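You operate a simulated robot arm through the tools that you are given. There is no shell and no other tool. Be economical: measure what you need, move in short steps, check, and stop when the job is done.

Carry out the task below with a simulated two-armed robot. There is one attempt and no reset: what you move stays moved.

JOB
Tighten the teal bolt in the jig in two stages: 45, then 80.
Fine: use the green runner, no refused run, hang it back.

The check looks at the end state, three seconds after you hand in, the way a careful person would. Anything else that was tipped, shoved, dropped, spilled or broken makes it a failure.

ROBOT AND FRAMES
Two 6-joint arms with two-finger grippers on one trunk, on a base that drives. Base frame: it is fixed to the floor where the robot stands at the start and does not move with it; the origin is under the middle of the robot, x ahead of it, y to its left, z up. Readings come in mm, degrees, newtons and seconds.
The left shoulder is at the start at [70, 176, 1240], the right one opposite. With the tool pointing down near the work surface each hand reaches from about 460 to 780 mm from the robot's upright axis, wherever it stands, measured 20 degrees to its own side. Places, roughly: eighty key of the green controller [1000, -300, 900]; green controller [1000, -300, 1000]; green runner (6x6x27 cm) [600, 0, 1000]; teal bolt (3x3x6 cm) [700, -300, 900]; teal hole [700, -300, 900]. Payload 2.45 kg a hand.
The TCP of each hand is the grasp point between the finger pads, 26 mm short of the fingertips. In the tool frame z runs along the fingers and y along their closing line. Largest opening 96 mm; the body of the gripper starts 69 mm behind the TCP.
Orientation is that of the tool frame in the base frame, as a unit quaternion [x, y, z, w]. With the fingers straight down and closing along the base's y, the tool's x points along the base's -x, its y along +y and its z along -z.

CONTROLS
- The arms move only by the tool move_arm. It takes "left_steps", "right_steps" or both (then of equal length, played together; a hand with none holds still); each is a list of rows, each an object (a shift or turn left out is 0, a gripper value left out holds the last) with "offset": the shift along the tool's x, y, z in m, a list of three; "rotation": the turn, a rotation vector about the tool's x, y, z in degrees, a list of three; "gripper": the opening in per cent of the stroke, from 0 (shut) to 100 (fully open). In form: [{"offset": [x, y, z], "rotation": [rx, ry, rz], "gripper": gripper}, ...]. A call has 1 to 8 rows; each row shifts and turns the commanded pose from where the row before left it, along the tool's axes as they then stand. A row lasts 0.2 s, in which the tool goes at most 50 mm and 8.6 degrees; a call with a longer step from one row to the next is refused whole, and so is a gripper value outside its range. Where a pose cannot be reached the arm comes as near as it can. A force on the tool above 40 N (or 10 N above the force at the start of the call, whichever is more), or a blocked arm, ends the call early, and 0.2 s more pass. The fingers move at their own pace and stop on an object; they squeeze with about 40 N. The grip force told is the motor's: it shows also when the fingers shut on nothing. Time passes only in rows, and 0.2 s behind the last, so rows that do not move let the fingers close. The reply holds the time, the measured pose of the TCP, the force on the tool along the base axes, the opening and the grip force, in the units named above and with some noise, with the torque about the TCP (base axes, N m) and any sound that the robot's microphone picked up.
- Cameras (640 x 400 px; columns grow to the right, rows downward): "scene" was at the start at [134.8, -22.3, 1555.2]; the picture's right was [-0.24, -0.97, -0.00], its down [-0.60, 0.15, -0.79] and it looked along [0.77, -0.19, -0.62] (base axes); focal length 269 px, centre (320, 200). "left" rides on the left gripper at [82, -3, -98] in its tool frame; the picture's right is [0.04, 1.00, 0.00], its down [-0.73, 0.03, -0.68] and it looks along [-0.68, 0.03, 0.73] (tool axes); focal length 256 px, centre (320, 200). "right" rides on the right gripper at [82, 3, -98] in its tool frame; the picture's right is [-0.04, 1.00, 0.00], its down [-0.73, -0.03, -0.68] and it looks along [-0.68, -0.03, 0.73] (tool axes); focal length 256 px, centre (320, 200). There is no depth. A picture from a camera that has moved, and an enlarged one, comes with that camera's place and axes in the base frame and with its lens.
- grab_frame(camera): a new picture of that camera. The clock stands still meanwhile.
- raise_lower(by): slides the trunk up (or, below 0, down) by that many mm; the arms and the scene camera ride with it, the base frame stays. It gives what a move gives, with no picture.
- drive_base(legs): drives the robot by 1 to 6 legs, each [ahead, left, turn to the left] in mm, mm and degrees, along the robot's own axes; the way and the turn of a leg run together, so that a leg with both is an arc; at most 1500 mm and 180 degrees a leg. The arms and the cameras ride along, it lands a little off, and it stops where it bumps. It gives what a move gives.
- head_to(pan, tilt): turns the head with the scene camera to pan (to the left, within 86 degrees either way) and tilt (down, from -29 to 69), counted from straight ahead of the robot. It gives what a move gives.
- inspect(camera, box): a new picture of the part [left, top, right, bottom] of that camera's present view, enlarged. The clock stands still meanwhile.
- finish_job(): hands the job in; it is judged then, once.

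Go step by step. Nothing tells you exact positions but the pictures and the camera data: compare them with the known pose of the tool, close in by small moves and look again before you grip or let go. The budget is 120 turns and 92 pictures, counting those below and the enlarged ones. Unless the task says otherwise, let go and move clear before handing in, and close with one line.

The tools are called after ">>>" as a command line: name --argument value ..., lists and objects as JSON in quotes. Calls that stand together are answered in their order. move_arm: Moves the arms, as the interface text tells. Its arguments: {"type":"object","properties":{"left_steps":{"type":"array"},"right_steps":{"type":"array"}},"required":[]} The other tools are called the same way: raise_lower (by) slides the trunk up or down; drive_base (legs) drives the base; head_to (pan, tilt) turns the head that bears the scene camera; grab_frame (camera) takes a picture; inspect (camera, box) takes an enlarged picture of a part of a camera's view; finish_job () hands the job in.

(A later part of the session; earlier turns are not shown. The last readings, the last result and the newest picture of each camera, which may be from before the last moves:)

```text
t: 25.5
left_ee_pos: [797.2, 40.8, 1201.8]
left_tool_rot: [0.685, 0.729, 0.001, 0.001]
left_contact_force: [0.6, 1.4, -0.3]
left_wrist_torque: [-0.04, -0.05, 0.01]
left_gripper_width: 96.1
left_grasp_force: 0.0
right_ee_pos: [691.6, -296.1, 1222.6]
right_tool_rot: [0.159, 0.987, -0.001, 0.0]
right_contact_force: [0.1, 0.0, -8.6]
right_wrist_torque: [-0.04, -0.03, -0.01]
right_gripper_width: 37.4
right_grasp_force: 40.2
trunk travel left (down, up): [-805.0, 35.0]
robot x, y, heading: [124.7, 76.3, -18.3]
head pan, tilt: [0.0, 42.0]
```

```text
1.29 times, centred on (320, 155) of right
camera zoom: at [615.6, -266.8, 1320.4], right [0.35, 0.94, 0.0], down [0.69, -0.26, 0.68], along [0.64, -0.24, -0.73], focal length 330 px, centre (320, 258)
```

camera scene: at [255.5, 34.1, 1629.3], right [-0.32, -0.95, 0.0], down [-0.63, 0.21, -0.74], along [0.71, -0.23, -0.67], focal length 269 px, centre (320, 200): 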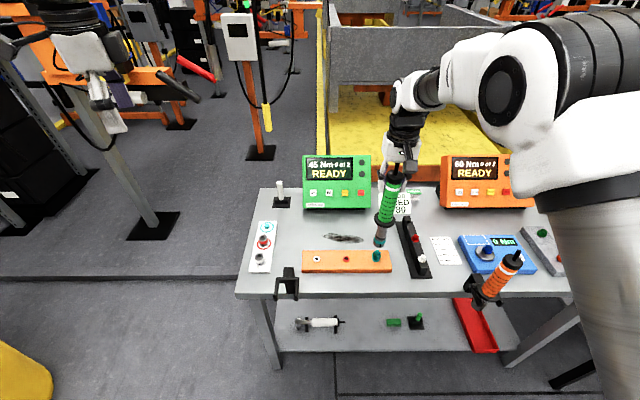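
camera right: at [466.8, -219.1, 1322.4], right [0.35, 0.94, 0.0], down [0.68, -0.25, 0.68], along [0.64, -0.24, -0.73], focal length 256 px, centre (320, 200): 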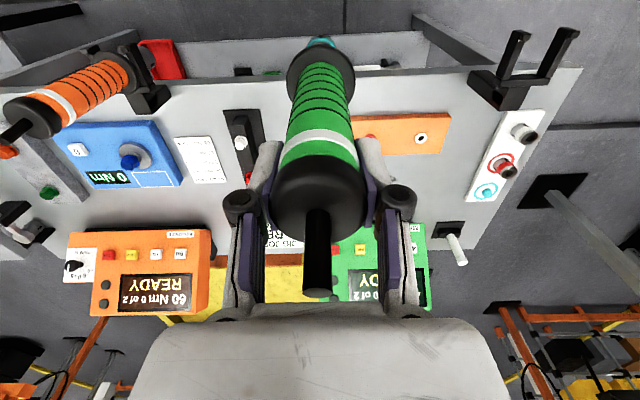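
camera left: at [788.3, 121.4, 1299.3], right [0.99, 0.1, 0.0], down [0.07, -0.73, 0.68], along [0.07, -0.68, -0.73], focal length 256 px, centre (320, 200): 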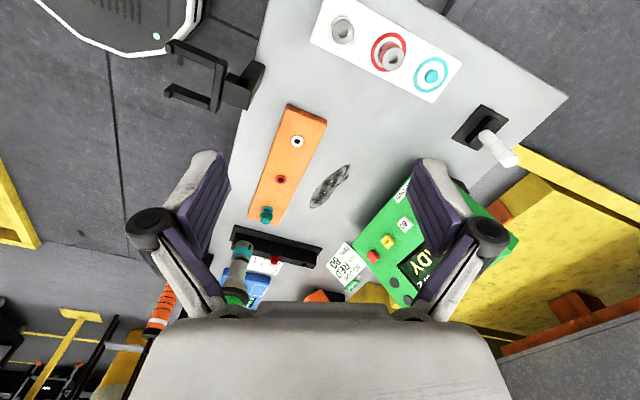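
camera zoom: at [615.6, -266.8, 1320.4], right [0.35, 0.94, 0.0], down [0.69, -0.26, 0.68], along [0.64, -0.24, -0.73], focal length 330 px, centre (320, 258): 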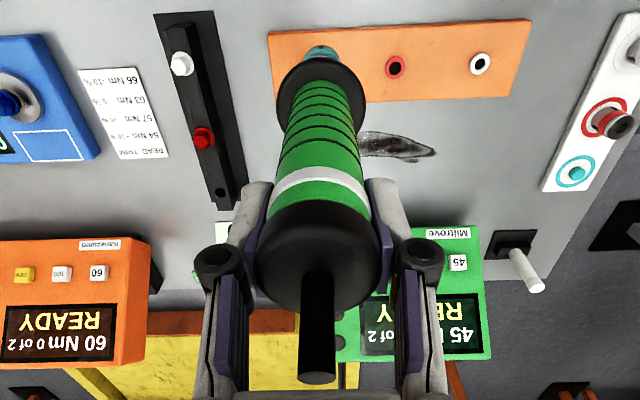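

Measured tilt is about 3° (bottom toward the robot) plus ~1° (bottom toward the left). I'll correct both with a small tool rotation and look again.

>>> move_arm --right_steps '[{"rotation": [0.9, -3.0, 0]}, {"offset": [0, 0, 0]}]'

>>> inspect --camera "left" --box '[210, 180, 310, 320]'

>>> inspect --camera "scene" --box '[340, 165, 420, 285]'

```text
t: 26.1
left_ee_pos: [796.5, 41.3, 1200.7]
left_tool_rot: [0.685, 0.729, 0.001, 0.001]
left_contact_force: [-0.2, -0.5, -0.2]
left_wrist_torque: [-0.01, 0.0, 0.02]
left_gripper_width: 95.9
left_grasp_force: 0.0
right_ee_pos: [691.2, -297.2, 1221.8]
right_tool_rot: [0.158, 0.987, -0.012, 0.025]
right_contact_force: [-0.1, -1.1, -9.6]
right_wrist_torque: [-0.02, -0.02, 0.02]
right_gripper_width: 37.3
right_grasp_force: 40.0
trunk travel left (down, up): [-805.0, 35.0]
robot x, y, heading: [128.1, 75.2, -18.4]
head pan, tilt: [0.0, 42.0]
```

```text
2.86 times, centred on (260, 250) of left
camera zoom: at [788.5, 121.4, 1299.5], right [0.99, 0.1, 0.0], down [0.07, -0.73, 0.68], along [0.07, -0.67, -0.73], focal length 731 px, centre (491, 57)
```

zoom: 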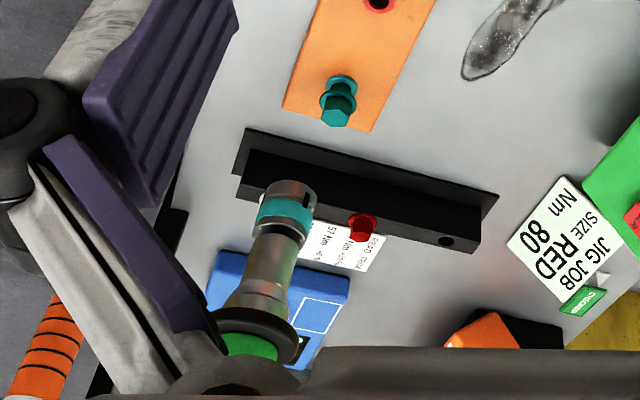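

```text
3.33 times, centred on (380, 225) of scene
camera zoom: at [257.2, 33.4, 1629.1], right [-0.32, -0.95, 0.0], down [-0.64, 0.21, -0.74], along [0.7, -0.23, -0.67], focal length 896 px, centre (120, 117)
```

zoom: 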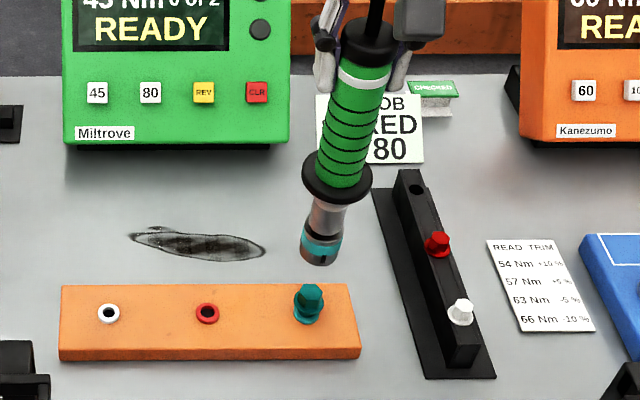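

The runner now looks vertical. Bolt is roughly 20 mm ahead and 9 mm right of the socket; I'll shift that and lower 50 mm, then re-check.

>>> move_arm --right_steps '[{"offset": [-0.02, -0.009, 0]}, {"offset": [0.0013, 0.0004, 0.025]}, {"offset": [0.0013, 0.0004, 0.025]}, {"offset": [0, 0, 0]}]'

>>> inspect --camera "left" --box '[220, 180, 300, 270]'

>>> inspect --camera "scene" --box '[340, 210, 410, 280]'

```text
t: 27.1
left_ee_pos: [797.8, 39.9, 1200.0]
left_tool_rot: [0.684, 0.729, 0.002, 0.0]
left_contact_force: [0.7, -0.4, -1.0]
left_wrist_torque: [0.02, -0.04, 0.02]
left_gripper_width: 96.2
left_grasp_force: 0.0
right_ee_pos: [707.4, -312.7, 1171.9]
right_tool_rot: [0.159, 0.987, -0.013, 0.023]
right_contact_force: [0.1, 0.4, -10.1]
right_wrist_torque: [0.02, -0.06, 0.0]
right_gripper_width: 37.4
right_grasp_force: 40.6
trunk travel left (down, up): [-805.0, 35.0]
robot x, y, heading: [126.4, 75.3, -18.3]
head pan, tilt: [0.0, 42.0]
```

```text
4.44 times, centred on (260, 225) of left
camera zoom: at [788.9, 120.9, 1299.3], right [0.99, 0.1, 0.0], down [0.07, -0.73, 0.68], along [0.07, -0.67, -0.73], focal length 1138 px, centre (587, 89)
```

zoom: 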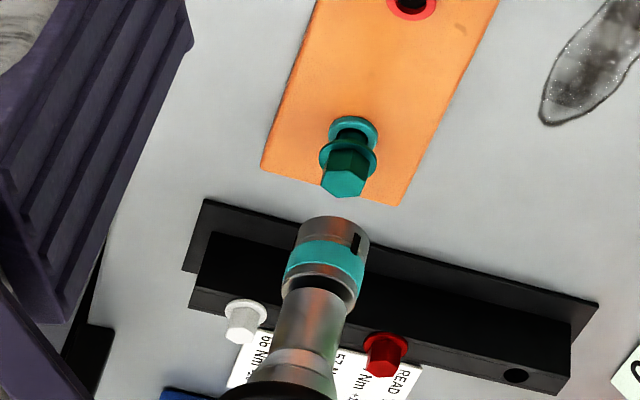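

```text
5.71 times, centred on (375, 245) of scene
camera zoom: at [257.6, 32.8, 1629.0], right [-0.32, -0.95, 0.0], down [-0.64, 0.21, -0.74], along [0.7, -0.23, -0.67], focal length 1536 px, centre (6, -57)
```

zoom: 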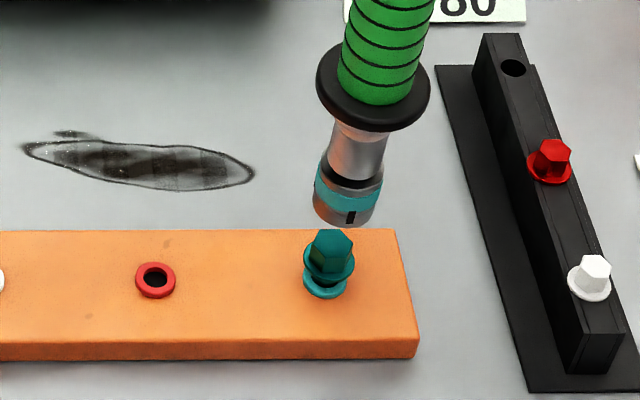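

Now very close: a ~2 mm correction back and left is left. I'll apply it and lower 20 mm more.

>>> move_arm --right_steps '[{"offset": [0.002, 0.0017, 0]}, {"offset": [0.0005, 0.0002, 0.01]}, {"offset": [0.0005, 0.0002, 0.01]}, {"offset": [0, 0, 0]}]'

>>> inspect --camera "left" --box '[230, 180, 290, 250]'

>>> inspect --camera "scene" --box '[345, 220, 405, 270]'

```text
t: 28.1
left_ee_pos: [796.9, 39.9, 1200.6]
left_tool_rot: [0.685, 0.729, 0.001, 0.0]
left_contact_force: [1.4, 0.0, -0.5]
left_wrist_torque: [0.02, 0.01, 0.02]
left_gripper_width: 95.8
left_grasp_force: 0.1
right_ee_pos: [705.9, -307.8, 1153.6]
right_tool_rot: [0.157, 0.987, -0.013, 0.024]
right_contact_force: [-0.4, -0.1, -9.0]
right_wrist_torque: [0.0, -0.05, -0.03]
right_gripper_width: 37.6
right_grasp_force: 40.2
trunk travel left (down, up): [-805.0, 35.0]
robot x, y, heading: [127.5, 79.6, -18.4]
head pan, tilt: [0.0, 42.0]
```

```text
5.71 times, centred on (260, 215) of left
camera zoom: at [788.6, 121.4, 1299.5], right [0.99, 0.1, 0.0], down [0.07, -0.73, 0.68], along [0.07, -0.67, -0.73], focal length 1463 px, centre (663, 114)
```

zoom: 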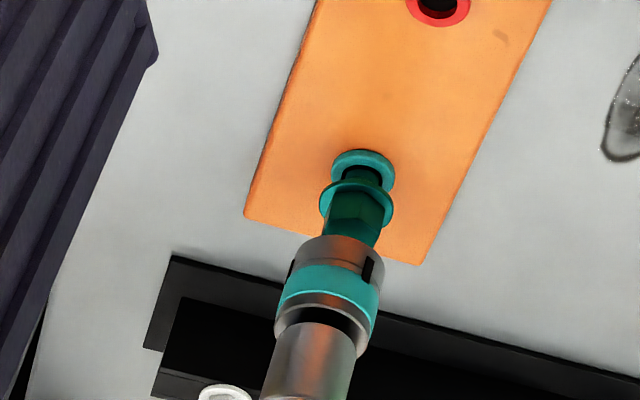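

```text
8.00 times, centred on (375, 245) of scene
camera zoom: at [257.3, 33.4, 1629.1], right [-0.32, -0.95, 0.0], down [-0.64, 0.21, -0.74], along [0.7, -0.23, -0.67], focal length 2150 px, centre (-120, -160)
```

zoom: 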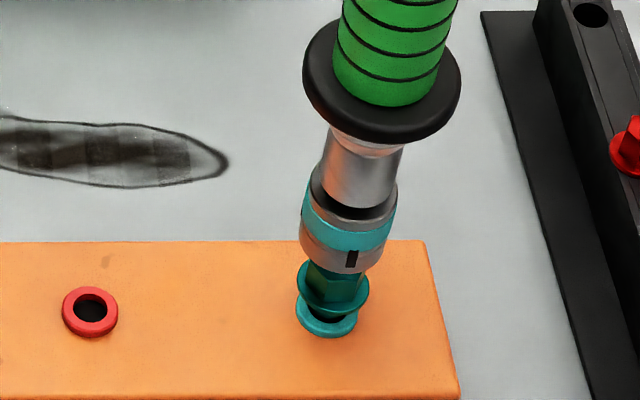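

Socket and bolt axes agree within ~1 mm. Nudging 1 mm forward and lowering slowly until contact.

>>> move_arm --right_steps '[{"offset": [-0.001, -0.0003, 0]}, {"offset": [0.0002, 0.0001, 0.004]}, {"offset": [0.0002, 0.0001, 0.004]}, {"offset": [0.0002, 0.0001, 0.004]}, {"offset": [0, 0, 0]}]'

>>> inspect --camera "left" --box '[230, 180, 290, 250]'

>>> inspect --camera "scene" --box '[290, 140, 420, 280]'

```text
t: 29.3
left_ee_pos: [796.9, 41.4, 1199.3]
left_tool_rot: [0.684, 0.729, -0.001, 0.001]
left_contact_force: [-0.1, -0.8, 0.9]
left_wrist_torque: [0.01, -0.03, 0.02]
left_gripper_width: 96.0
left_grasp_force: 0.1
right_ee_pos: [707.2, -311.1, 1142.0]
right_tool_rot: [0.159, 0.987, -0.013, 0.024]
right_contact_force: [-0.6, -0.6, -9.5]
right_wrist_torque: [-0.01, -0.04, -0.01]
right_gripper_width: 37.3
right_grasp_force: 39.9
trunk travel left (down, up): [-805.0, 35.0]
robot x, y, heading: [129.1, 76.7, -18.4]
head pan, tilt: [0.0, 42.0]
```

```text
5.71 times, centred on (260, 215) of left
camera zoom: at [788.8, 121.2, 1299.4], right [0.99, 0.1, 0.0], down [0.07, -0.73, 0.68], along [0.07, -0.67, -0.73], focal length 1463 px, centre (663, 114)
```

zoom: 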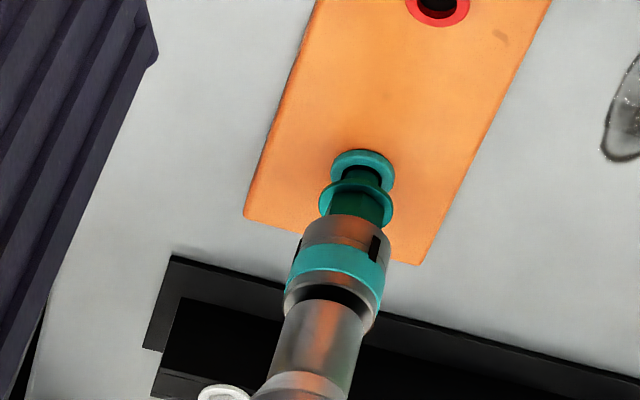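

```text
2.86 times, centred on (355, 210) of scene
camera zoom: at [257.5, 33.1, 1629.1], right [-0.32, -0.95, 0.0], down [-0.64, 0.21, -0.74], along [0.7, -0.23, -0.67], focal length 768 px, centre (220, 171)
```

zoom: 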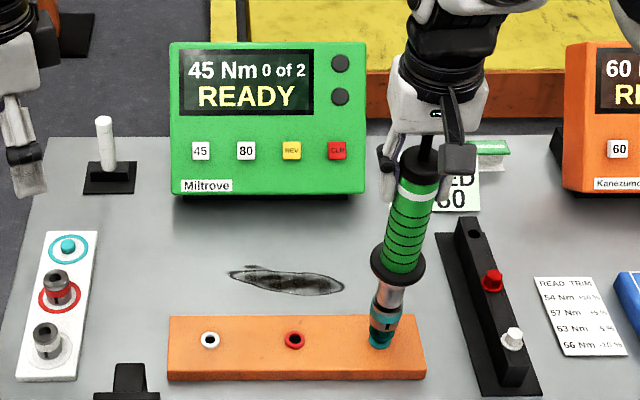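

Still no contact and alignment is good. Continuing down gently.

>>> move_arm --right_steps '[{"offset": [0.0002, 0.0001, 0.003]}, {"offset": [0.0002, 0.0001, 0.003]}, {"offset": [0.0001, 0.0001, 0.003]}, {"offset": [0, 0, 0]}]'

>>> inspect --camera "left" --box '[230, 180, 290, 250]'

```text
t: 30.3
left_ee_pos: [797.0, 41.7, 1200.3]
left_tool_rot: [0.684, 0.73, 0.001, 0.001]
left_contact_force: [-0.7, 0.6, 0.3]
left_wrist_torque: [-0.02, 0.02, 0.0]
left_gripper_width: 95.8
left_grasp_force: 0.1
right_ee_pos: [706.4, -308.5, 1131.5]
right_tool_rot: [0.159, 0.987, -0.012, 0.026]
right_contact_force: [-0.3, 0.7, -9.2]
right_wrist_torque: [0.01, 0.01, -0.01]
right_gripper_width: 37.5
right_grasp_force: 39.8
trunk travel left (down, up): [-805.0, 35.0]
robot x, y, heading: [127.2, 78.1, -18.2]
head pan, tilt: [0.0, 42.0]
```

```text
5.71 times, centred on (260, 215) of left
camera zoom: at [788.9, 121.1, 1299.3], right [0.99, 0.1, 0.0], down [0.07, -0.73, 0.68], along [0.07, -0.67, -0.73], focal length 1463 px, centre (663, 114)
```

zoom: 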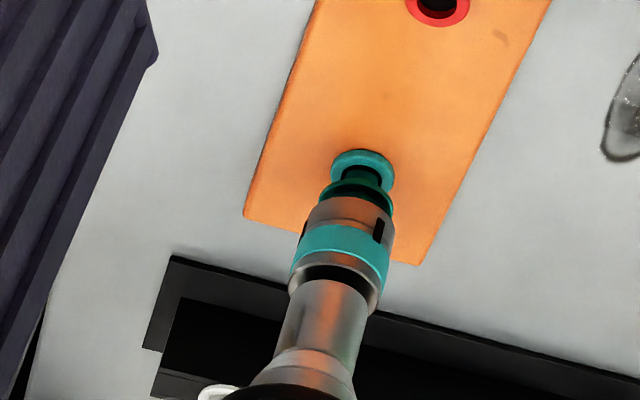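

The socket is sliding over the head region without force. Continuing in 2 mm steps.

>>> move_arm --right_steps '[{"offset": [0.0001, 0, 0.002]}, {"offset": [0.0001, 0, 0.002]}, {"offset": [0.0001, 0, 0.002]}, {"offset": [0, 0, 0]}]'

>>> inspect --camera "left" --box '[230, 180, 290, 250]'

>>> inspect --camera "scene" --box '[290, 140, 420, 280]'

```text
t: 31.3
left_ee_pos: [797.6, 39.9, 1201.1]
left_tool_rot: [0.684, 0.729, 0.001, 0.001]
left_contact_force: [-0.2, 0.1, -0.1]
left_wrist_torque: [0.0, -0.03, -0.03]
left_gripper_width: 96.1
left_grasp_force: 0.1
right_ee_pos: [706.8, -309.8, 1124.9]
right_tool_rot: [0.158, 0.987, -0.013, 0.025]
right_contact_force: [-1.4, -0.7, -9.0]
right_wrist_torque: [-0.01, -0.03, 0.02]
right_gripper_width: 37.6
right_grasp_force: 40.3
trunk travel left (down, up): [-805.0, 35.0]
robot x, y, heading: [125.9, 74.7, -18.3]
head pan, tilt: [0.0, 42.0]
```

```text
5.71 times, centred on (260, 215) of left
camera zoom: at [788.8, 121.2, 1299.3], right [0.99, 0.1, 0.0], down [0.07, -0.73, 0.68], along [0.07, -0.67, -0.73], focal length 1463 px, centre (663, 114)
```

zoom: 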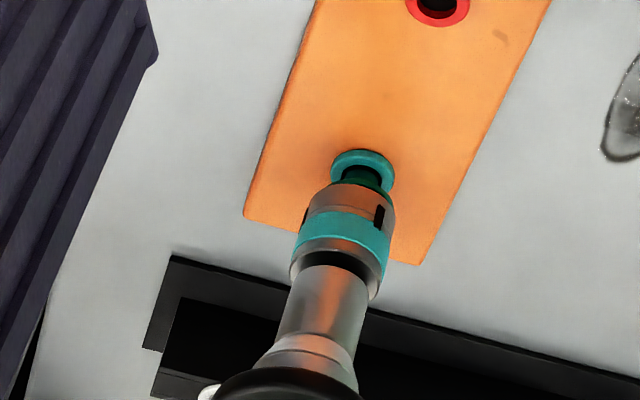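

```text
2.86 times, centred on (355, 210) of scene
camera zoom: at [257.6, 33.1, 1629.1], right [-0.32, -0.95, 0.0], down [-0.64, 0.21, -0.74], along [0.7, -0.23, -0.67], focal length 768 px, centre (220, 171)
```

zoom: 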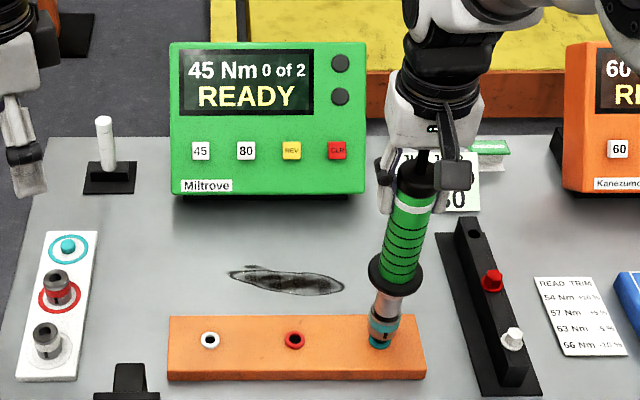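

Socket is now around the head, down near the collar. Pressing a little further to seat it.

>>> move_arm --right_steps '[{"offset": [0.0001, 0, 0.0015]}, {"offset": [0.0001, 0, 0.0015]}, {"offset": [0, 0, 0.0015]}, {"offset": [0, 0, 0]}]'

>>> inspect --camera "scene" --box '[290, 140, 420, 280]'

```text
t: 32.3
left_ee_pos: [797.6, 39.5, 1200.2]
left_tool_rot: [0.685, 0.729, 0.001, 0.0]
left_contact_force: [-0.2, 0.0, -0.5]
left_wrist_torque: [0.02, 0.03, 0.01]
left_gripper_width: 96.0
left_grasp_force: 0.1
right_ee_pos: [707.1, -311.1, 1120.5]
right_tool_rot: [0.159, 0.987, -0.013, 0.023]
right_contact_force: [0.2, -1.0, -9.8]
right_wrist_torque: [0.0, -0.02, 0.01]
right_gripper_width: 37.4
right_grasp_force: 40.3
trunk travel left (down, up): [-805.0, 35.0]
robot x, y, heading: [128.9, 74.3, -18.5]
head pan, tilt: [0.0, 42.0]
```

```text
2.86 times, centred on (355, 210) of scene
camera zoom: at [257.8, 32.7, 1628.9], right [-0.32, -0.95, 0.0], down [-0.64, 0.21, -0.74], along [0.7, -0.23, -0.67], focal length 768 px, centre (220, 171)
```

zoom: 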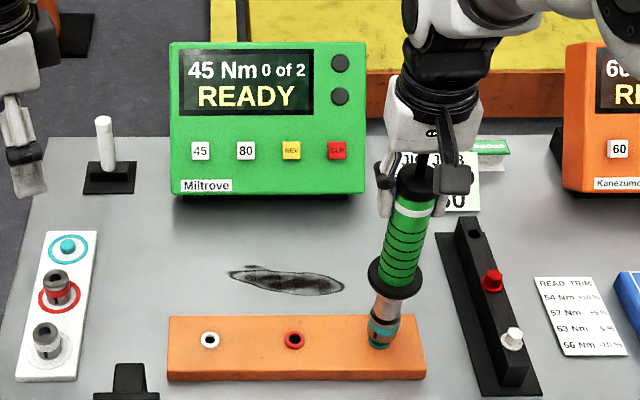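

No resistance yet; continuing slowly until I feel contact.

>>> move_arm --right_steps '[{"offset": [0.0001, 0, 0.0015]}, {"offset": [0.0001, 0, 0.0015]}, {"offset": [0, 0, 0.0015]}, {"offset": [0, 0, 0.0015]}, {"offset": [0, 0, 0]}]'

>>> inspect --camera "left" --box '[230, 180, 290, 250]'

```text
t: 33.5
left_ee_pos: [798.3, 40.7, 1200.5]
left_tool_rot: [0.684, 0.729, 0.001, 0.001]
left_contact_force: [-0.2, -0.6, 0.4]
left_wrist_torque: [0.02, 0.05, 0.01]
left_gripper_width: 96.0
left_grasp_force: 0.0
right_ee_pos: [707.5, -311.1, 1116.4]
right_tool_rot: [0.157, 0.987, -0.012, 0.025]
right_contact_force: [0.1, -0.2, -7.7]
right_wrist_torque: [-0.01, -0.05, 0.17]
right_gripper_width: 37.7
right_grasp_force: 40.3
trunk travel left (down, up): [-805.0, 35.0]
robot x, y, heading: [127.1, 76.2, -18.3]
head pan, tilt: [0.0, 42.0]
```

```text
5.71 times, centred on (260, 215) of left
camera zoom: at [788.9, 121.1, 1299.3], right [0.99, 0.1, 0.0], down [0.07, -0.73, 0.68], along [0.07, -0.67, -0.73], focal length 1463 px, centre (663, 114)
```

zoom: 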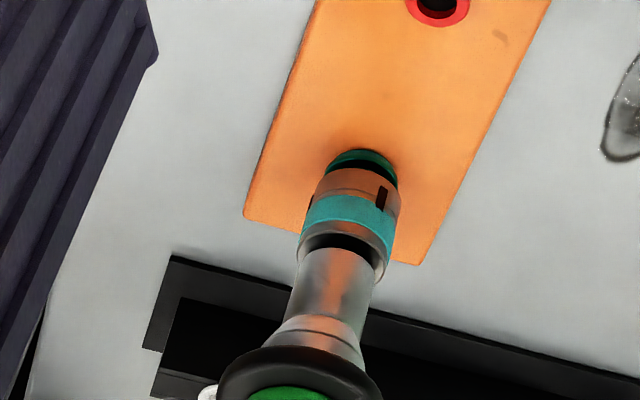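

A small reaction torque appeared (0.17 N m) and the bolt seems to be going in. I'll check the display.

>>> inspect --camera "scene" --box '[290, 140, 420, 280]'

```text
2.86 times, centred on (355, 210) of scene
camera zoom: at [257.7, 33.0, 1629.0], right [-0.32, -0.95, 0.0], down [-0.64, 0.21, -0.74], along [0.7, -0.23, -0.67], focal length 768 px, centre (220, 171)
```

zoom: 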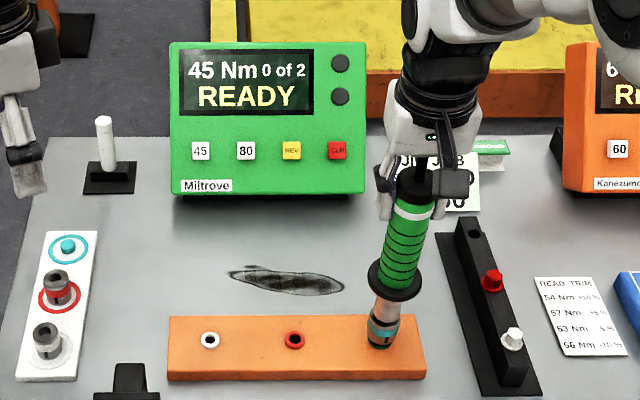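

Still READY. Pressing on, 1 mm per row.

>>> move_arm --right_steps '[{"offset": [0.0001, 0, 0.001]}, {"offset": [0, 0, 0.001]}, {"offset": [0.0001, 0, 0.001]}, {"offset": [0, 0, 0]}]'

>>> inspect --camera "left" --box '[230, 180, 290, 250]'

```text
t: 34.5
left_ee_pos: [797.5, 40.6, 1199.5]
left_tool_rot: [0.684, 0.729, 0.001, 0.0]
left_contact_force: [0.9, -0.3, -0.2]
left_wrist_torque: [0.01, -0.04, 0.03]
left_gripper_width: 96.1
left_grasp_force: 0.0
right_ee_pos: [706.9, -311.1, 1112.6]
right_tool_rot: [0.158, 0.987, -0.012, 0.024]
right_contact_force: [-1.0, 0.0, -9.3]
right_wrist_torque: [-0.03, -0.01, 0.0]
right_gripper_width: 37.3
right_grasp_force: 40.0
trunk travel left (down, up): [-805.0, 35.0]
robot x, y, heading: [130.2, 78.5, -18.4]
head pan, tilt: [0.0, 42.0]
```

```text
5.71 times, centred on (260, 215) of left
camera zoom: at [788.9, 121.1, 1299.3], right [0.99, 0.1, 0.0], down [0.07, -0.73, 0.68], along [0.07, -0.67, -0.73], focal length 1463 px, centre (663, 114)
```

zoom: 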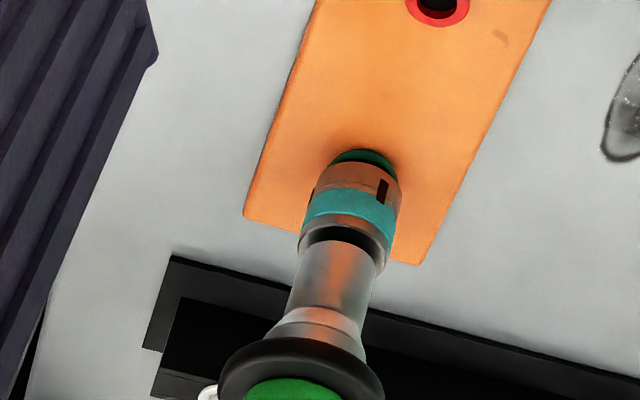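

Still no axial resistance. A few more millimetres, watching force.

>>> move_arm --right_steps '[{"offset": [0.0001, 0, 0.001]}, {"offset": [0, 0, 0.001]}, {"offset": [0.0001, 0, 0.001]}, {"offset": [0, 0, 0.001]}, {"offset": [0, 0, 0]}]'

>>> inspect --camera "left" --box '[230, 180, 290, 250]'

>>> inspect --camera "scene" --box '[290, 140, 420, 280]'

```text
t: 35.7
left_ee_pos: [796.4, 40.7, 1201.1]
left_tool_rot: [0.684, 0.729, 0.001, 0.001]
left_contact_force: [0.5, -0.4, 0.2]
left_wrist_torque: [0.0, 0.0, -0.02]
left_gripper_width: 95.8
left_grasp_force: 0.1
right_ee_pos: [705.7, -310.8, 1111.5]
right_tool_rot: [0.158, 0.987, -0.012, 0.027]
right_contact_force: [1.9, -2.1, 5.9]
right_wrist_torque: [-0.4, -0.15, 0.0]
right_gripper_width: 37.4
right_grasp_force: 40.2
trunk travel left (down, up): [-805.0, 35.0]
robot x, y, heading: [129.5, 79.9, -18.6]
head pan, tilt: [0.0, 42.0]
```

```text
5.71 times, centred on (260, 215) of left
camera zoom: at [787.3, 122.0, 1300.3], right [0.99, 0.1, 0.0], down [0.07, -0.73, 0.68], along [0.07, -0.68, -0.73], focal length 1463 px, centre (663, 114)
```

zoom: 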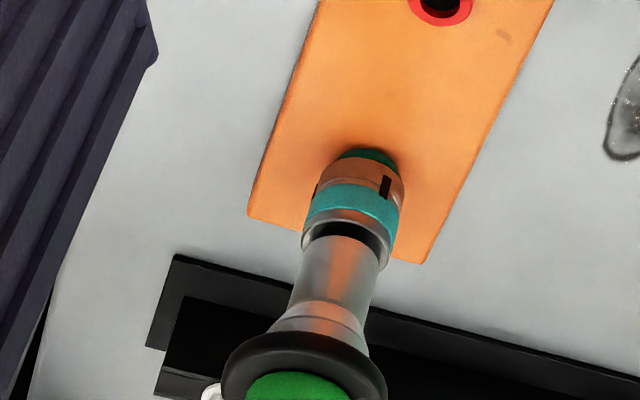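

```text
2.86 times, centred on (355, 210) of scene
camera zoom: at [255.5, 34.2, 1629.4], right [-0.32, -0.95, 0.0], down [-0.63, 0.21, -0.74], along [0.71, -0.23, -0.67], focal length 768 px, centre (220, 171)
```

zoom: 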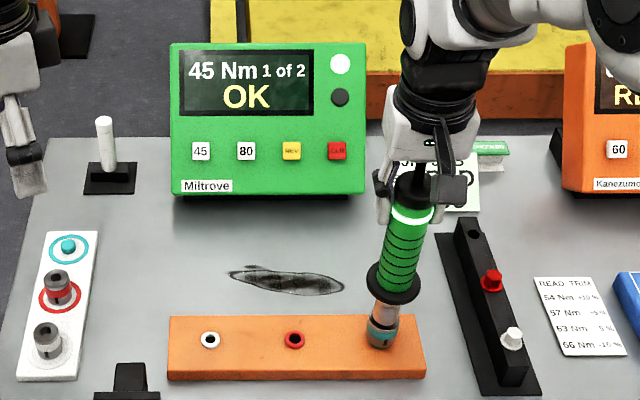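

Stage one done: display shows "45 Nm 1 of 2 OK". Lifting the runner straight off the bolt.

>>> move_arm --right_steps '[{"offset": [-0.0002, -0.0001, -0.004]}, {"offset": [-0.0005, -0.0002, -0.01]}, {"offset": [-0.001, -0.0003, -0.02]}, {"offset": [-0.0015, -0.0005, -0.03]}, {"offset": [0, 0, 0]}]'

>>> inspect --camera "scene" --box '[290, 140, 420, 280]'

>>> grab_frame --camera "left"

```text
t: 36.9
left_ee_pos: [798.2, 41.2, 1200.9]
left_tool_rot: [0.685, 0.729, 0.001, 0.0]
left_contact_force: [-0.2, -0.5, -0.2]
left_wrist_torque: [0.02, 0.02, 0.03]
left_gripper_width: 95.8
left_grasp_force: 0.0
right_ee_pos: [707.7, -310.0, 1173.9]
right_tool_rot: [0.157, 0.987, -0.012, 0.025]
right_contact_force: [0.6, -0.7, -9.1]
right_wrist_torque: [-0.03, -0.07, 0.0]
right_gripper_width: 37.2
right_grasp_force: 40.5
trunk travel left (down, up): [-805.0, 35.0]
robot x, y, heading: [125.3, 78.0, -18.7]
head pan, tilt: [0.0, 42.0]
```

```text
2.86 times, centred on (355, 210) of scene
camera zoom: at [257.9, 32.8, 1629.0], right [-0.32, -0.95, 0.0], down [-0.64, 0.21, -0.74], along [0.7, -0.23, -0.67], focal length 768 px, centre (220, 171)
```

zoom: 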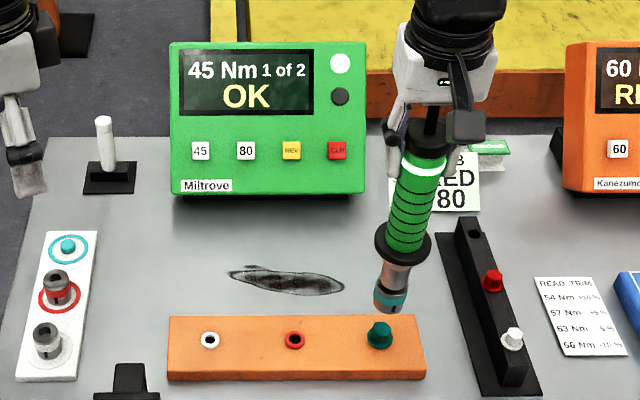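

```text
35 pictures are left
camera left: at [789.1, 120.9, 1299.2], right [0.99, 0.1, 0.0], down [0.07, -0.73, 0.68], along [0.07, -0.67, -0.73], focal length 256 px, centre (320, 200)
```

left: 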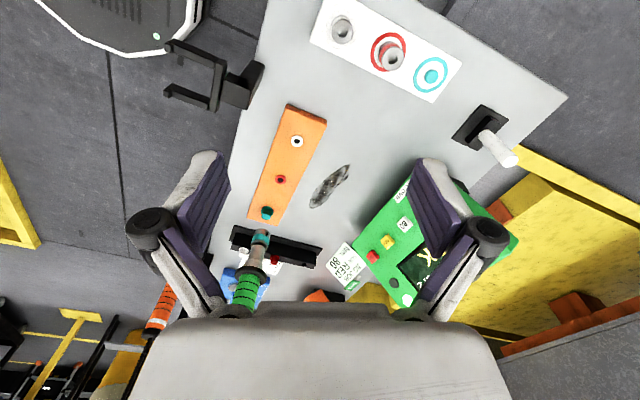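

Now the 80 key: about [996,-246,952]. I'll park the runner up and right, and turn the left hand back with fingers closed, tilting it 45° forward for pressing.

>>> move_arm --right_steps '[{"offset": [0, 0, -0.02]}, {"offset": [0, -0.03, -0.02]}, {"offset": [0, -0.03, -0.02]}, {"offset": [0, -0.03, -0.02]}, {"offset": [0, -0.03, 0]}, {"offset": [0, 0, 0]}, {"offset": [0, 0, 0]}, {"offset": [0, 0, 0]}]' --left_steps '[{"rotation": [0, 0, -8.5], "gripper": 0}, {"rotation": [0, 0, -8.5]}, {"rotation": [0, 0, -8.5]}, {"rotation": [0, 0, -8.5]}, {"rotation": [0, 0, -8.5]}, {"rotation": [0, 0, -8.5]}, {"rotation": [0, 0, -8.5]}, {"rotation": [0, 0, -8.5]}]'

>>> move_arm --left_steps '[{"rotation": [0, -8, 0]}, {"rotation": [0, -8, 0]}, {"rotation": [0, -8, 0]}, {"rotation": [0, -8, 0]}, {"rotation": [0, -8, 0]}, {"rotation": [0, -5, 0]}, {"offset": [0, 0, 0]}]'

```text
t: 38.7
left_ee_pos: [797.1, 39.8, 1203.0]
left_tool_rot: [0.159, 0.987, 0.001, 0.001]
left_contact_force: [0.1, 0.6, 0.2]
left_wrist_torque: [0.01, 0.0, -0.04]
left_gripper_width: 0.0
left_grasp_force: 28.8
right_ee_pos: [666.9, -421.7, 1254.7]
right_tool_rot: [0.158, 0.987, -0.013, 0.025]
right_contact_force: [-0.5, 0.8, -9.6]
right_wrist_torque: [0.01, -0.05, 0.01]
right_gripper_width: 37.4
right_grasp_force: 40.2
trunk travel left (down, up): [-805.0, 35.0]
robot x, y, heading: [124.7, 79.7, -18.4]
head pan, tilt: [0.0, 42.0]
```

```text
t: 40.3
left_ee_pos: [803.6, 51.7, 1202.3]
left_tool_rot: [0.139, 0.923, -0.025, 0.358]
left_contact_force: [-0.3, -0.2, 0.0]
left_wrist_torque: [-0.02, -0.02, 0.0]
left_gripper_width: 0.0
left_grasp_force: 28.3
left hand out of reach, approached as far as the arm can: row 5, 6
right_ee_pos: [666.0, -421.8, 1255.2]
right_tool_rot: [0.158, 0.987, -0.013, 0.024]
right_contact_force: [-0.1, 0.5, -8.9]
right_wrist_torque: [0.01, 0.0, -0.01]
right_gripper_width: 37.6
right_grasp_force: 40.2
trunk travel left (down, up): [-805.0, 35.0]
robot x, y, heading: [130.7, 73.3, -18.6]
head pan, tilt: [0.0, 42.0]
```

Left hand tilted about 42°. Moving it toward a point just short of the 80 key.

>>> move_arm --left_steps '[{"offset": [-0.005, -0.031, 0.03]}, {"offset": [-0.005, -0.031, 0.03]}, {"offset": [-0.005, -0.031, 0.03]}, {"offset": [-0.005, -0.031, 0.03]}, {"offset": [-0.005, -0.031, 0.03]}, {"offset": [-0.005, -0.031, 0.03]}, {"offset": [-0.005, -0.031, 0.03]}, {"offset": [0, 0, 0]}]'

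>>> grab_frame --camera "left"

>>> inspect --camera "scene" --box '[250, 110, 450, 280]'

```text
t: 42.1
left_ee_pos: [916.7, -201.5, 1079.9]
left_tool_rot: [0.149, 0.912, -0.061, 0.378]
left_contact_force: [-0.4, 0.3, -0.5]
left_wrist_torque: [-0.01, -0.02, -0.05]
left_gripper_width: 0.2
left_grasp_force: 28.9
left hand out of reach, approached as far as the arm can: row 3, 4, 5, 6
right_ee_pos: [666.8, -422.3, 1256.2]
right_tool_rot: [0.157, 0.987, -0.013, 0.025]
right_contact_force: [-0.3, -0.6, -9.0]
right_wrist_torque: [0.0, -0.03, -0.05]
right_gripper_width: 37.4
right_grasp_force: 40.4
trunk travel left (down, up): [-805.0, 35.0]
robot x, y, heading: [131.1, 80.8, -18.2]
head pan, tilt: [0.0, 42.0]
```

```text
34 pictures are left
camera left: at [795.7, -165.1, 1090.6], right [0.29, 0.96, -0.03], down [0.05, 0.01, 1.0], along [0.96, -0.29, -0.04], focal length 256 px, centre (320, 200)
```

left: 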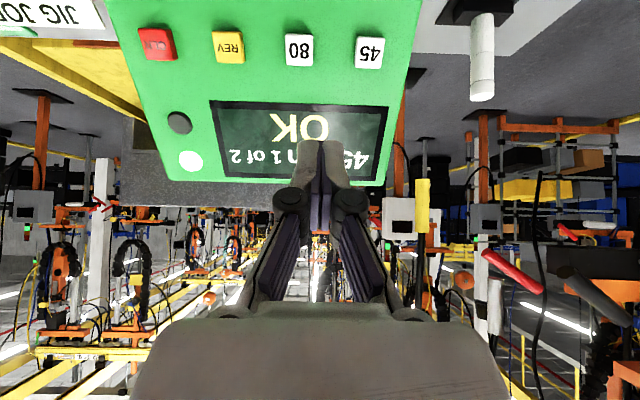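

```text
2.35 times, centred on (350, 195) of scene
camera zoom: at [256.7, 32.7, 1629.1], right [-0.32, -0.95, 0.0], down [-0.64, 0.21, -0.74], along [0.7, -0.23, -0.67], focal length 632 px, centre (249, 212)
```

zoom: 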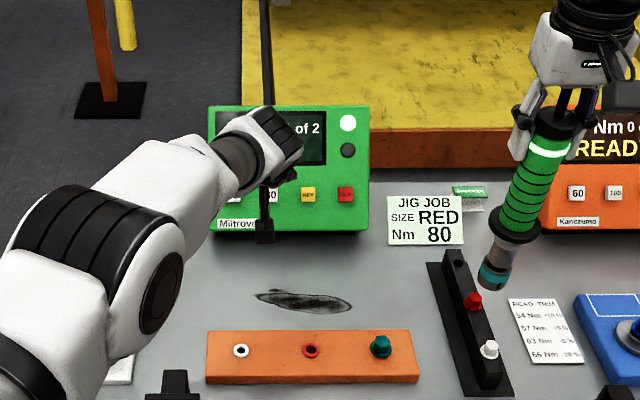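

The key ray gives [996,-248,953], matching the estimate. Approaching to ~15 mm short of the key.

>>> move_arm --left_steps '[{"offset": [0.009, -0.006, 0.028]}, {"offset": [0.009, -0.006, 0.028]}, {"offset": [0.009, -0.005, 0.028]}, {"offset": [0, 0, 0.028]}, {"offset": [0, 0, 0]}]'

>>> grab_frame --camera "left"

```text
t: 43.3
left_ee_pos: [922.8, -187.0, 1005.0]
left_tool_rot: [0.147, 0.912, -0.06, 0.378]
left_contact_force: [-0.4, -0.1, 0.7]
left_wrist_torque: [-0.01, 0.01, 0.03]
left_gripper_width: 0.0
left_grasp_force: 28.6
left hand out of reach, approached as far as the arm can: row 1, 2, 3, 4
right_ee_pos: [666.0, -422.4, 1255.3]
right_tool_rot: [0.158, 0.987, -0.013, 0.025]
right_contact_force: [-0.8, -0.4, -8.9]
right_wrist_torque: [0.03, -0.03, -0.02]
right_gripper_width: 37.5
right_grasp_force: 40.2
trunk travel left (down, up): [-805.0, 35.0]
robot x, y, heading: [129.7, 75.8, -18.5]
head pan, tilt: [0.0, 42.0]
```

```text
32 pictures are left
camera left: at [801.0, -150.0, 1016.7], right [0.29, 0.96, -0.03], down [0.04, 0.01, 1.0], along [0.96, -0.29, -0.04], focal length 256 px, centre (320, 200)
```

left: 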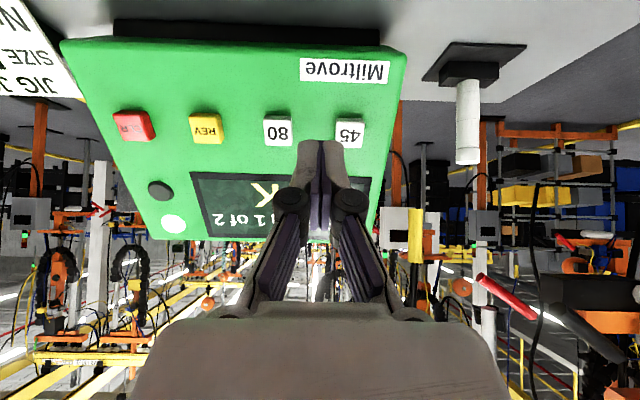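

The left arm is at its reach limit, so I'll retract 60 mm, drive ahead 80 mm, and approach again.

>>> move_arm --left_steps '[{"offset": [0, 0, -0.03]}, {"offset": [0, 0, -0.04]}, {"offset": [0, 0, 0]}]'

>>> drive_base --legs '[[80, 0, 0]]'

>>> grab_frame --camera "left"

```text
t: 44.1
left_ee_pos: [894.7, -160.7, 1049.1]
left_tool_rot: [0.148, 0.912, -0.061, 0.378]
left_contact_force: [-0.1, -0.1, -0.4]
left_wrist_torque: [0.0, 0.02, -0.02]
left_gripper_width: 0.0
left_grasp_force: 28.4
left hand out of reach, approached as far as the arm can: row 2
right_ee_pos: [667.2, -422.7, 1254.9]
right_tool_rot: [0.157, 0.987, -0.012, 0.024]
right_contact_force: [0.3, -0.6, -9.6]
right_wrist_torque: [0.0, -0.04, 0.01]
right_gripper_width: 37.7
right_grasp_force: 39.7
trunk travel left (down, up): [-805.0, 35.0]
robot x, y, heading: [125.1, 76.5, -18.4]
head pan, tilt: [0.0, 42.0]
```

```text
t: 45.2
left_ee_pos: [964.6, -186.1, 1055.1]
left_tool_rot: [0.151, 0.91, -0.063, 0.381]
left_contact_force: [-0.1, -0.1, 0.8]
left_wrist_torque: [-0.01, -0.03, 0.0]
left_gripper_width: 0.0
left_grasp_force: 28.7
right_ee_pos: [736.6, -447.0, 1259.1]
right_tool_rot: [0.159, 0.987, -0.013, 0.028]
right_contact_force: [-0.9, 0.4, -8.3]
right_wrist_torque: [0.02, -0.01, -0.03]
right_gripper_width: 37.5
right_grasp_force: 39.9
trunk travel left (down, up): [-805.0, 35.0]
robot x, y, heading: [203.6, 50.9, -18.4]
head pan, tilt: [0.0, 42.0]
```

```text
31 pictures are left
camera left: at [842.6, -148.7, 1066.5], right [0.29, 0.96, -0.03], down [0.04, 0.02, 1.0], along [0.96, -0.29, -0.03], focal length 256 px, centre (320, 200)
```

left: 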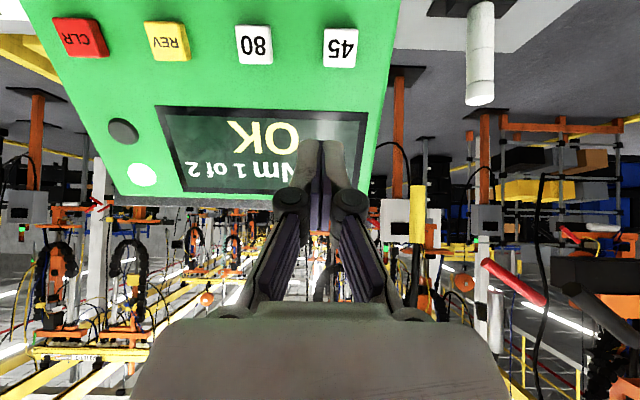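

Now the key is at ≈[996,-247,954] and the tip at ≈[982,-192,1037]. Shifting sideways in front of the key, then closing in to ~15 mm.

>>> move_arm --left_steps '[{"offset": [0.0187, -0.0239, 0]}, {"offset": [0.0187, -0.0239, 0]}, {"offset": [0, 0, 0.03]}, {"offset": [0, 0, 0.033]}, {"offset": [0, 0, 0]}]'

>>> grab_frame --camera "left"

```text
t: 46.4
left_ee_pos: [993.2, -207.6, 980.4]
left_tool_rot: [0.149, 0.911, -0.061, 0.379]
left_contact_force: [0.1, 0.1, 0.2]
left_wrist_torque: [-0.01, 0.0, 0.01]
left_gripper_width: 0.3
left_grasp_force: 28.4
left hand out of reach, approached as far as the arm can: row 1, 2, 4
right_ee_pos: [737.7, -448.3, 1256.3]
right_tool_rot: [0.159, 0.987, -0.013, 0.026]
right_contact_force: [-0.2, -0.2, -8.1]
right_wrist_torque: [0.0, 0.0, 0.0]
right_gripper_width: 37.4
right_grasp_force: 40.4
trunk travel left (down, up): [-805.0, 35.0]
robot x, y, heading: [202.7, 53.7, -18.6]
head pan, tilt: [0.0, 42.0]
```

```text
30 pictures are left
camera left: at [871.8, -169.9, 992.5], right [0.29, 0.96, -0.03], down [0.04, 0.02, 1.0], along [0.96, -0.29, -0.04], focal length 256 px, centre (320, 200)
```

left: 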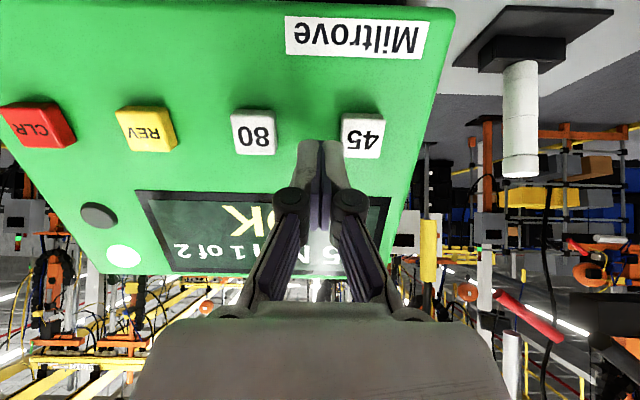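

The left arm also cannot cross the midline, and it has drifted near the 45 key, so I'm retracting right away. Then I'll drive right 100 mm so the key lies on the left-hand side.

>>> move_arm --left_steps '[{"offset": [0, 0, -0.03]}, {"offset": [0, 0, -0.04]}, {"offset": [0, 0, -0.02]}, {"offset": [0, 0.02, 0]}]'

>>> move_arm --right_steps '[{"offset": [0, 0.03, 0]}, {"offset": [0, 0.03, 0]}, {"offset": [0, 0.03, 0]}, {"offset": [0, 0.0, 0]}]'

>>> drive_base --legs '[[0, -110, 0]]'

>>> grab_frame --camera "scene"

```text
t: 47.4
left_ee_pos: [965.3, -153.9, 1038.6]
left_tool_rot: [0.151, 0.912, -0.063, 0.377]
left_contact_force: [0.3, 0.6, -0.8]
left_wrist_torque: [-0.04, 0.06, -0.03]
left_gripper_width: 0.0
left_grasp_force: 28.5
left hand out of reach, approached as far as the arm can: row 2, 3
right_ee_pos: [742.1, -448.4, 1255.4]
right_tool_rot: [0.158, 0.987, -0.012, 0.023]
right_contact_force: [-0.3, 0.0, -8.5]
right_wrist_torque: [0.0, 0.01, 0.02]
right_gripper_width: 37.5
right_grasp_force: 39.6
trunk travel left (down, up): [-805.0, 35.0]
robot x, y, heading: [204.6, 55.3, -18.2]
head pan, tilt: [0.0, 42.0]
```

```text
t: 48.4
left_ee_pos: [965.1, -153.9, 1038.4]
left_tool_rot: [0.149, 0.911, -0.061, 0.379]
left_contact_force: [-0.1, -0.2, 0.2]
left_wrist_torque: [0.03, 0.02, 0.0]
left_gripper_width: 0.0
left_grasp_force: 27.9
right_ee_pos: [768.9, -363.9, 1252.3]
right_tool_rot: [0.159, 0.987, -0.013, 0.024]
right_contact_force: [0.2, 0.1, -9.4]
right_wrist_torque: [0.04, 0.0, -0.02]
right_gripper_width: 37.2
right_grasp_force: 39.9
trunk travel left (down, up): [-805.0, 35.0]
robot x, y, heading: [204.6, 49.8, -18.4]
head pan, tilt: [0.0, 42.0]
```

```text
t: 49.6
left_ee_pos: [929.7, -259.8, 1037.1]
left_tool_rot: [0.149, 0.911, -0.063, 0.378]
left_contact_force: [-0.5, 0.3, 0.1]
left_wrist_torque: [0.03, -0.02, -0.02]
left_gripper_width: 0.0
left_grasp_force: 28.3
right_ee_pos: [734.5, -468.0, 1253.2]
right_tool_rot: [0.159, 0.987, -0.013, 0.024]
right_contact_force: [0.0, 0.9, -9.8]
right_wrist_torque: [0.05, -0.03, 0.0]
right_gripper_width: 37.4
right_grasp_force: 39.7
trunk travel left (down, up): [-805.0, 35.0]
robot x, y, heading: [170.7, -54.2, -18.6]
head pan, tilt: [0.0, 42.0]
```

```text
29 pictures are left
camera scene: at [297.9, -97.3, 1629.1], right [-0.32, -0.95, 0.0], down [-0.64, 0.21, -0.74], along [0.7, -0.24, -0.67], focal length 269 px, centre (320, 200)
```

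scene: 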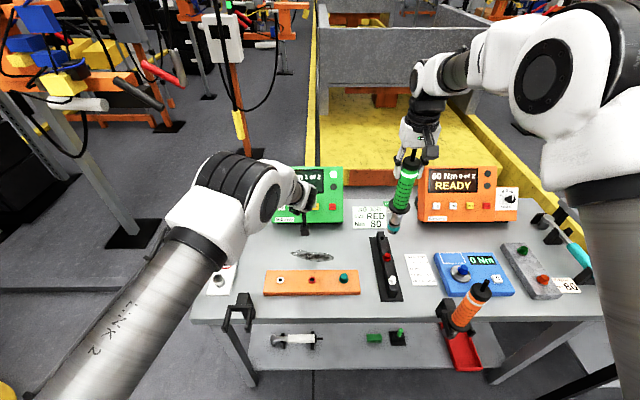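

Now the key is on the left hand's own side. Moving in front of the 80 key, ~20 mm short.

>>> move_arm --left_steps '[{"offset": [0.009, 0.0166, 0]}, {"offset": [0.009, 0.0166, 0]}, {"offset": [0, 0, 0.025]}, {"offset": [0, 0, 0.03]}, {"offset": [0, 0, 0]}]'

>>> grab_frame --camera "left"

```text
t: 50.8
left_ee_pos: [963.2, -236.4, 987.4]
left_tool_rot: [0.15, 0.912, -0.062, 0.378]
left_contact_force: [-0.2, -0.2, 0.1]
left_wrist_torque: [-0.02, 0.03, -0.02]
left_gripper_width: 0.2
left_grasp_force: 28.5
right_ee_pos: [731.2, -468.6, 1253.8]
right_tool_rot: [0.159, 0.987, -0.014, 0.024]
right_contact_force: [0.1, -0.6, -8.6]
right_wrist_torque: [0.0, -0.01, -0.01]
right_gripper_width: 37.5
right_grasp_force: 40.4
trunk travel left (down, up): [-805.0, 35.0]
robot x, y, heading: [166.6, -55.0, -18.7]
head pan, tilt: [0.0, 42.0]
```

```text
28 pictures are left
camera left: at [841.8, -199.0, 1000.4], right [0.29, 0.96, -0.03], down [0.04, 0.02, 1.0], along [0.96, -0.29, -0.04], focal length 256 px, centre (320, 200)
```

left: 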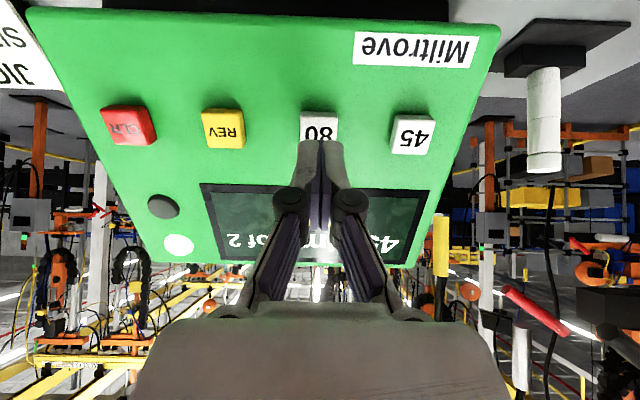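

Fingertip is lined up with the 80 key (about 4 mm high). Correcting and pressing gently.

>>> move_arm --left_steps '[{"offset": [0.004, 0, 0.008]}, {"offset": [0, 0, 0.007]}, {"offset": [0, 0, 0.003]}, {"offset": [0, 0, 0.002]}, {"offset": [0, 0, 0]}]'

>>> inspect --camera "left" --box '[180, 60, 460, 270]'

```text
t: 52.0
left_ee_pos: [975.5, -242.1, 969.3]
left_tool_rot: [0.15, 0.911, -0.062, 0.378]
left_contact_force: [0.4, 0.8, -0.3]
left_wrist_torque: [-0.02, 0.03, 0.03]
left_gripper_width: 0.0
left_grasp_force: 28.8
right_ee_pos: [732.3, -469.3, 1254.2]
right_tool_rot: [0.159, 0.987, -0.013, 0.024]
right_contact_force: [0.7, -0.4, -8.3]
right_wrist_torque: [0.0, -0.05, 0.01]
right_gripper_width: 37.5
right_grasp_force: 39.7
trunk travel left (down, up): [-805.0, 35.0]
robot x, y, heading: [168.1, -54.3, -18.7]
head pan, tilt: [0.0, 42.0]
```

```text
1.90 times, centred on (320, 165) of left
camera zoom: at [853.9, -205.0, 981.9], right [0.29, 0.96, -0.03], down [0.04, 0.02, 1.0], along [0.96, -0.29, -0.04], focal length 488 px, centre (320, 267)
```

zoom: 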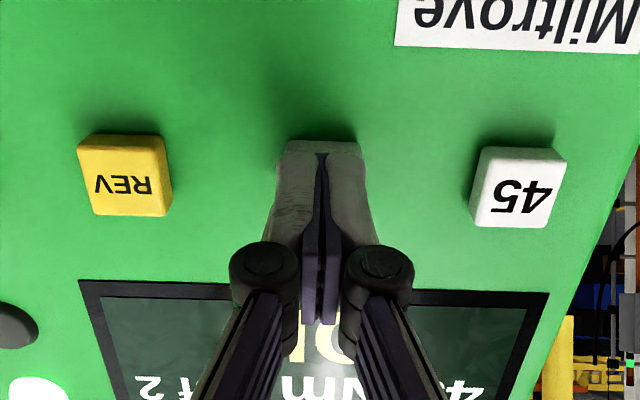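

The fingertips cover the 80 key. Pressing in 2 mm steps.

>>> move_arm --left_steps '[{"offset": [0, 0, 0.002]}, {"offset": [0, 0, 0.002]}, {"offset": [0, 0, 0.002]}, {"offset": [0, 0, 0]}]'

```text
t: 53.0
left_ee_pos: [978.7, -243.4, 966.6]
left_tool_rot: [0.149, 0.911, -0.062, 0.379]
left_contact_force: [-0.1, 0.4, 1.1]
left_wrist_torque: [-0.01, -0.04, 0.03]
left_gripper_width: 6.1
left_grasp_force: 28.6
right_ee_pos: [733.0, -469.7, 1253.4]
right_tool_rot: [0.159, 0.987, -0.012, 0.025]
right_contact_force: [0.8, -0.8, -9.8]
right_wrist_torque: [0.02, 0.0, 0.01]
right_gripper_width: 37.3
right_grasp_force: 40.1
trunk travel left (down, up): [-805.0, 35.0]
robot x, y, heading: [164.4, -52.0, -18.6]
head pan, tilt: [0.0, 42.0]
```

The fingers spread slightly (6 mm), so they touch the key. Checking the display before going further.

>>> inspect --camera "left" --box '[180, 60, 460, 270]'

```text
1.90 times, centred on (320, 165) of left
camera zoom: at [857.7, -205.8, 978.2], right [0.29, 0.96, -0.03], down [0.04, 0.02, 1.0], along [0.96, -0.29, -0.04], focal length 488 px, centre (320, 267)
```

zoom: 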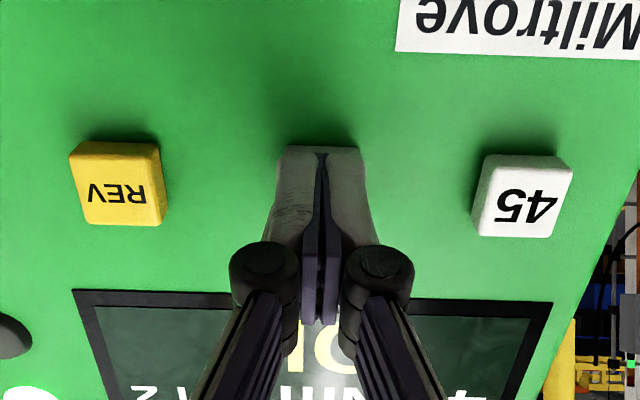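

No change yet; pressing a bit more.

>>> move_arm --left_steps '[{"offset": [0, 0, 0.002], "gripper": 0}, {"offset": [0, 0, 0.002]}, {"offset": [0, 0, 0.001]}, {"offset": [0, 0, 0]}]'

>>> inspect --camera "left" --box '[180, 60, 460, 270]'

```text
t: 54.0
left_ee_pos: [980.6, -243.8, 963.1]
left_tool_rot: [0.15, 0.911, -0.062, 0.379]
left_contact_force: [-4.3, 1.2, 0.5]
left_wrist_torque: [0.0, -0.03, -0.07]
left_gripper_width: 5.8
left_grasp_force: 28.4
right_ee_pos: [731.6, -469.8, 1253.5]
right_tool_rot: [0.16, 0.987, -0.013, 0.025]
right_contact_force: [0.0, -0.3, -8.9]
right_wrist_torque: [0.01, -0.07, 0.02]
right_gripper_width: 37.4
right_grasp_force: 40.7
trunk travel left (down, up): [-805.0, 35.0]
robot x, y, heading: [163.7, -57.5, -18.4]
head pan, tilt: [0.0, 42.0]
```

```text
1.90 times, centred on (320, 165) of left
camera zoom: at [860.3, -206.6, 975.9], right [0.29, 0.96, -0.03], down [0.04, 0.02, 1.0], along [0.96, -0.29, -0.04], focal length 488 px, centre (320, 267)
```

zoom: 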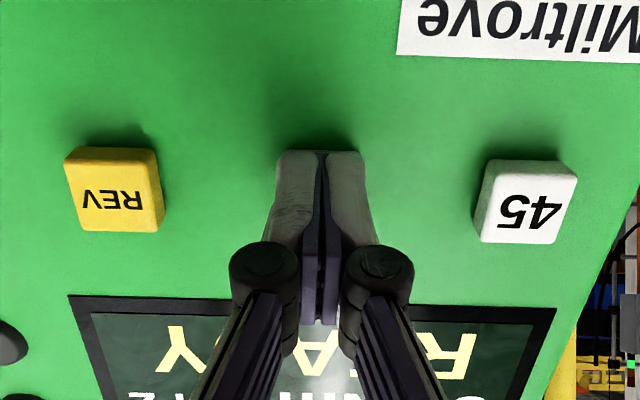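

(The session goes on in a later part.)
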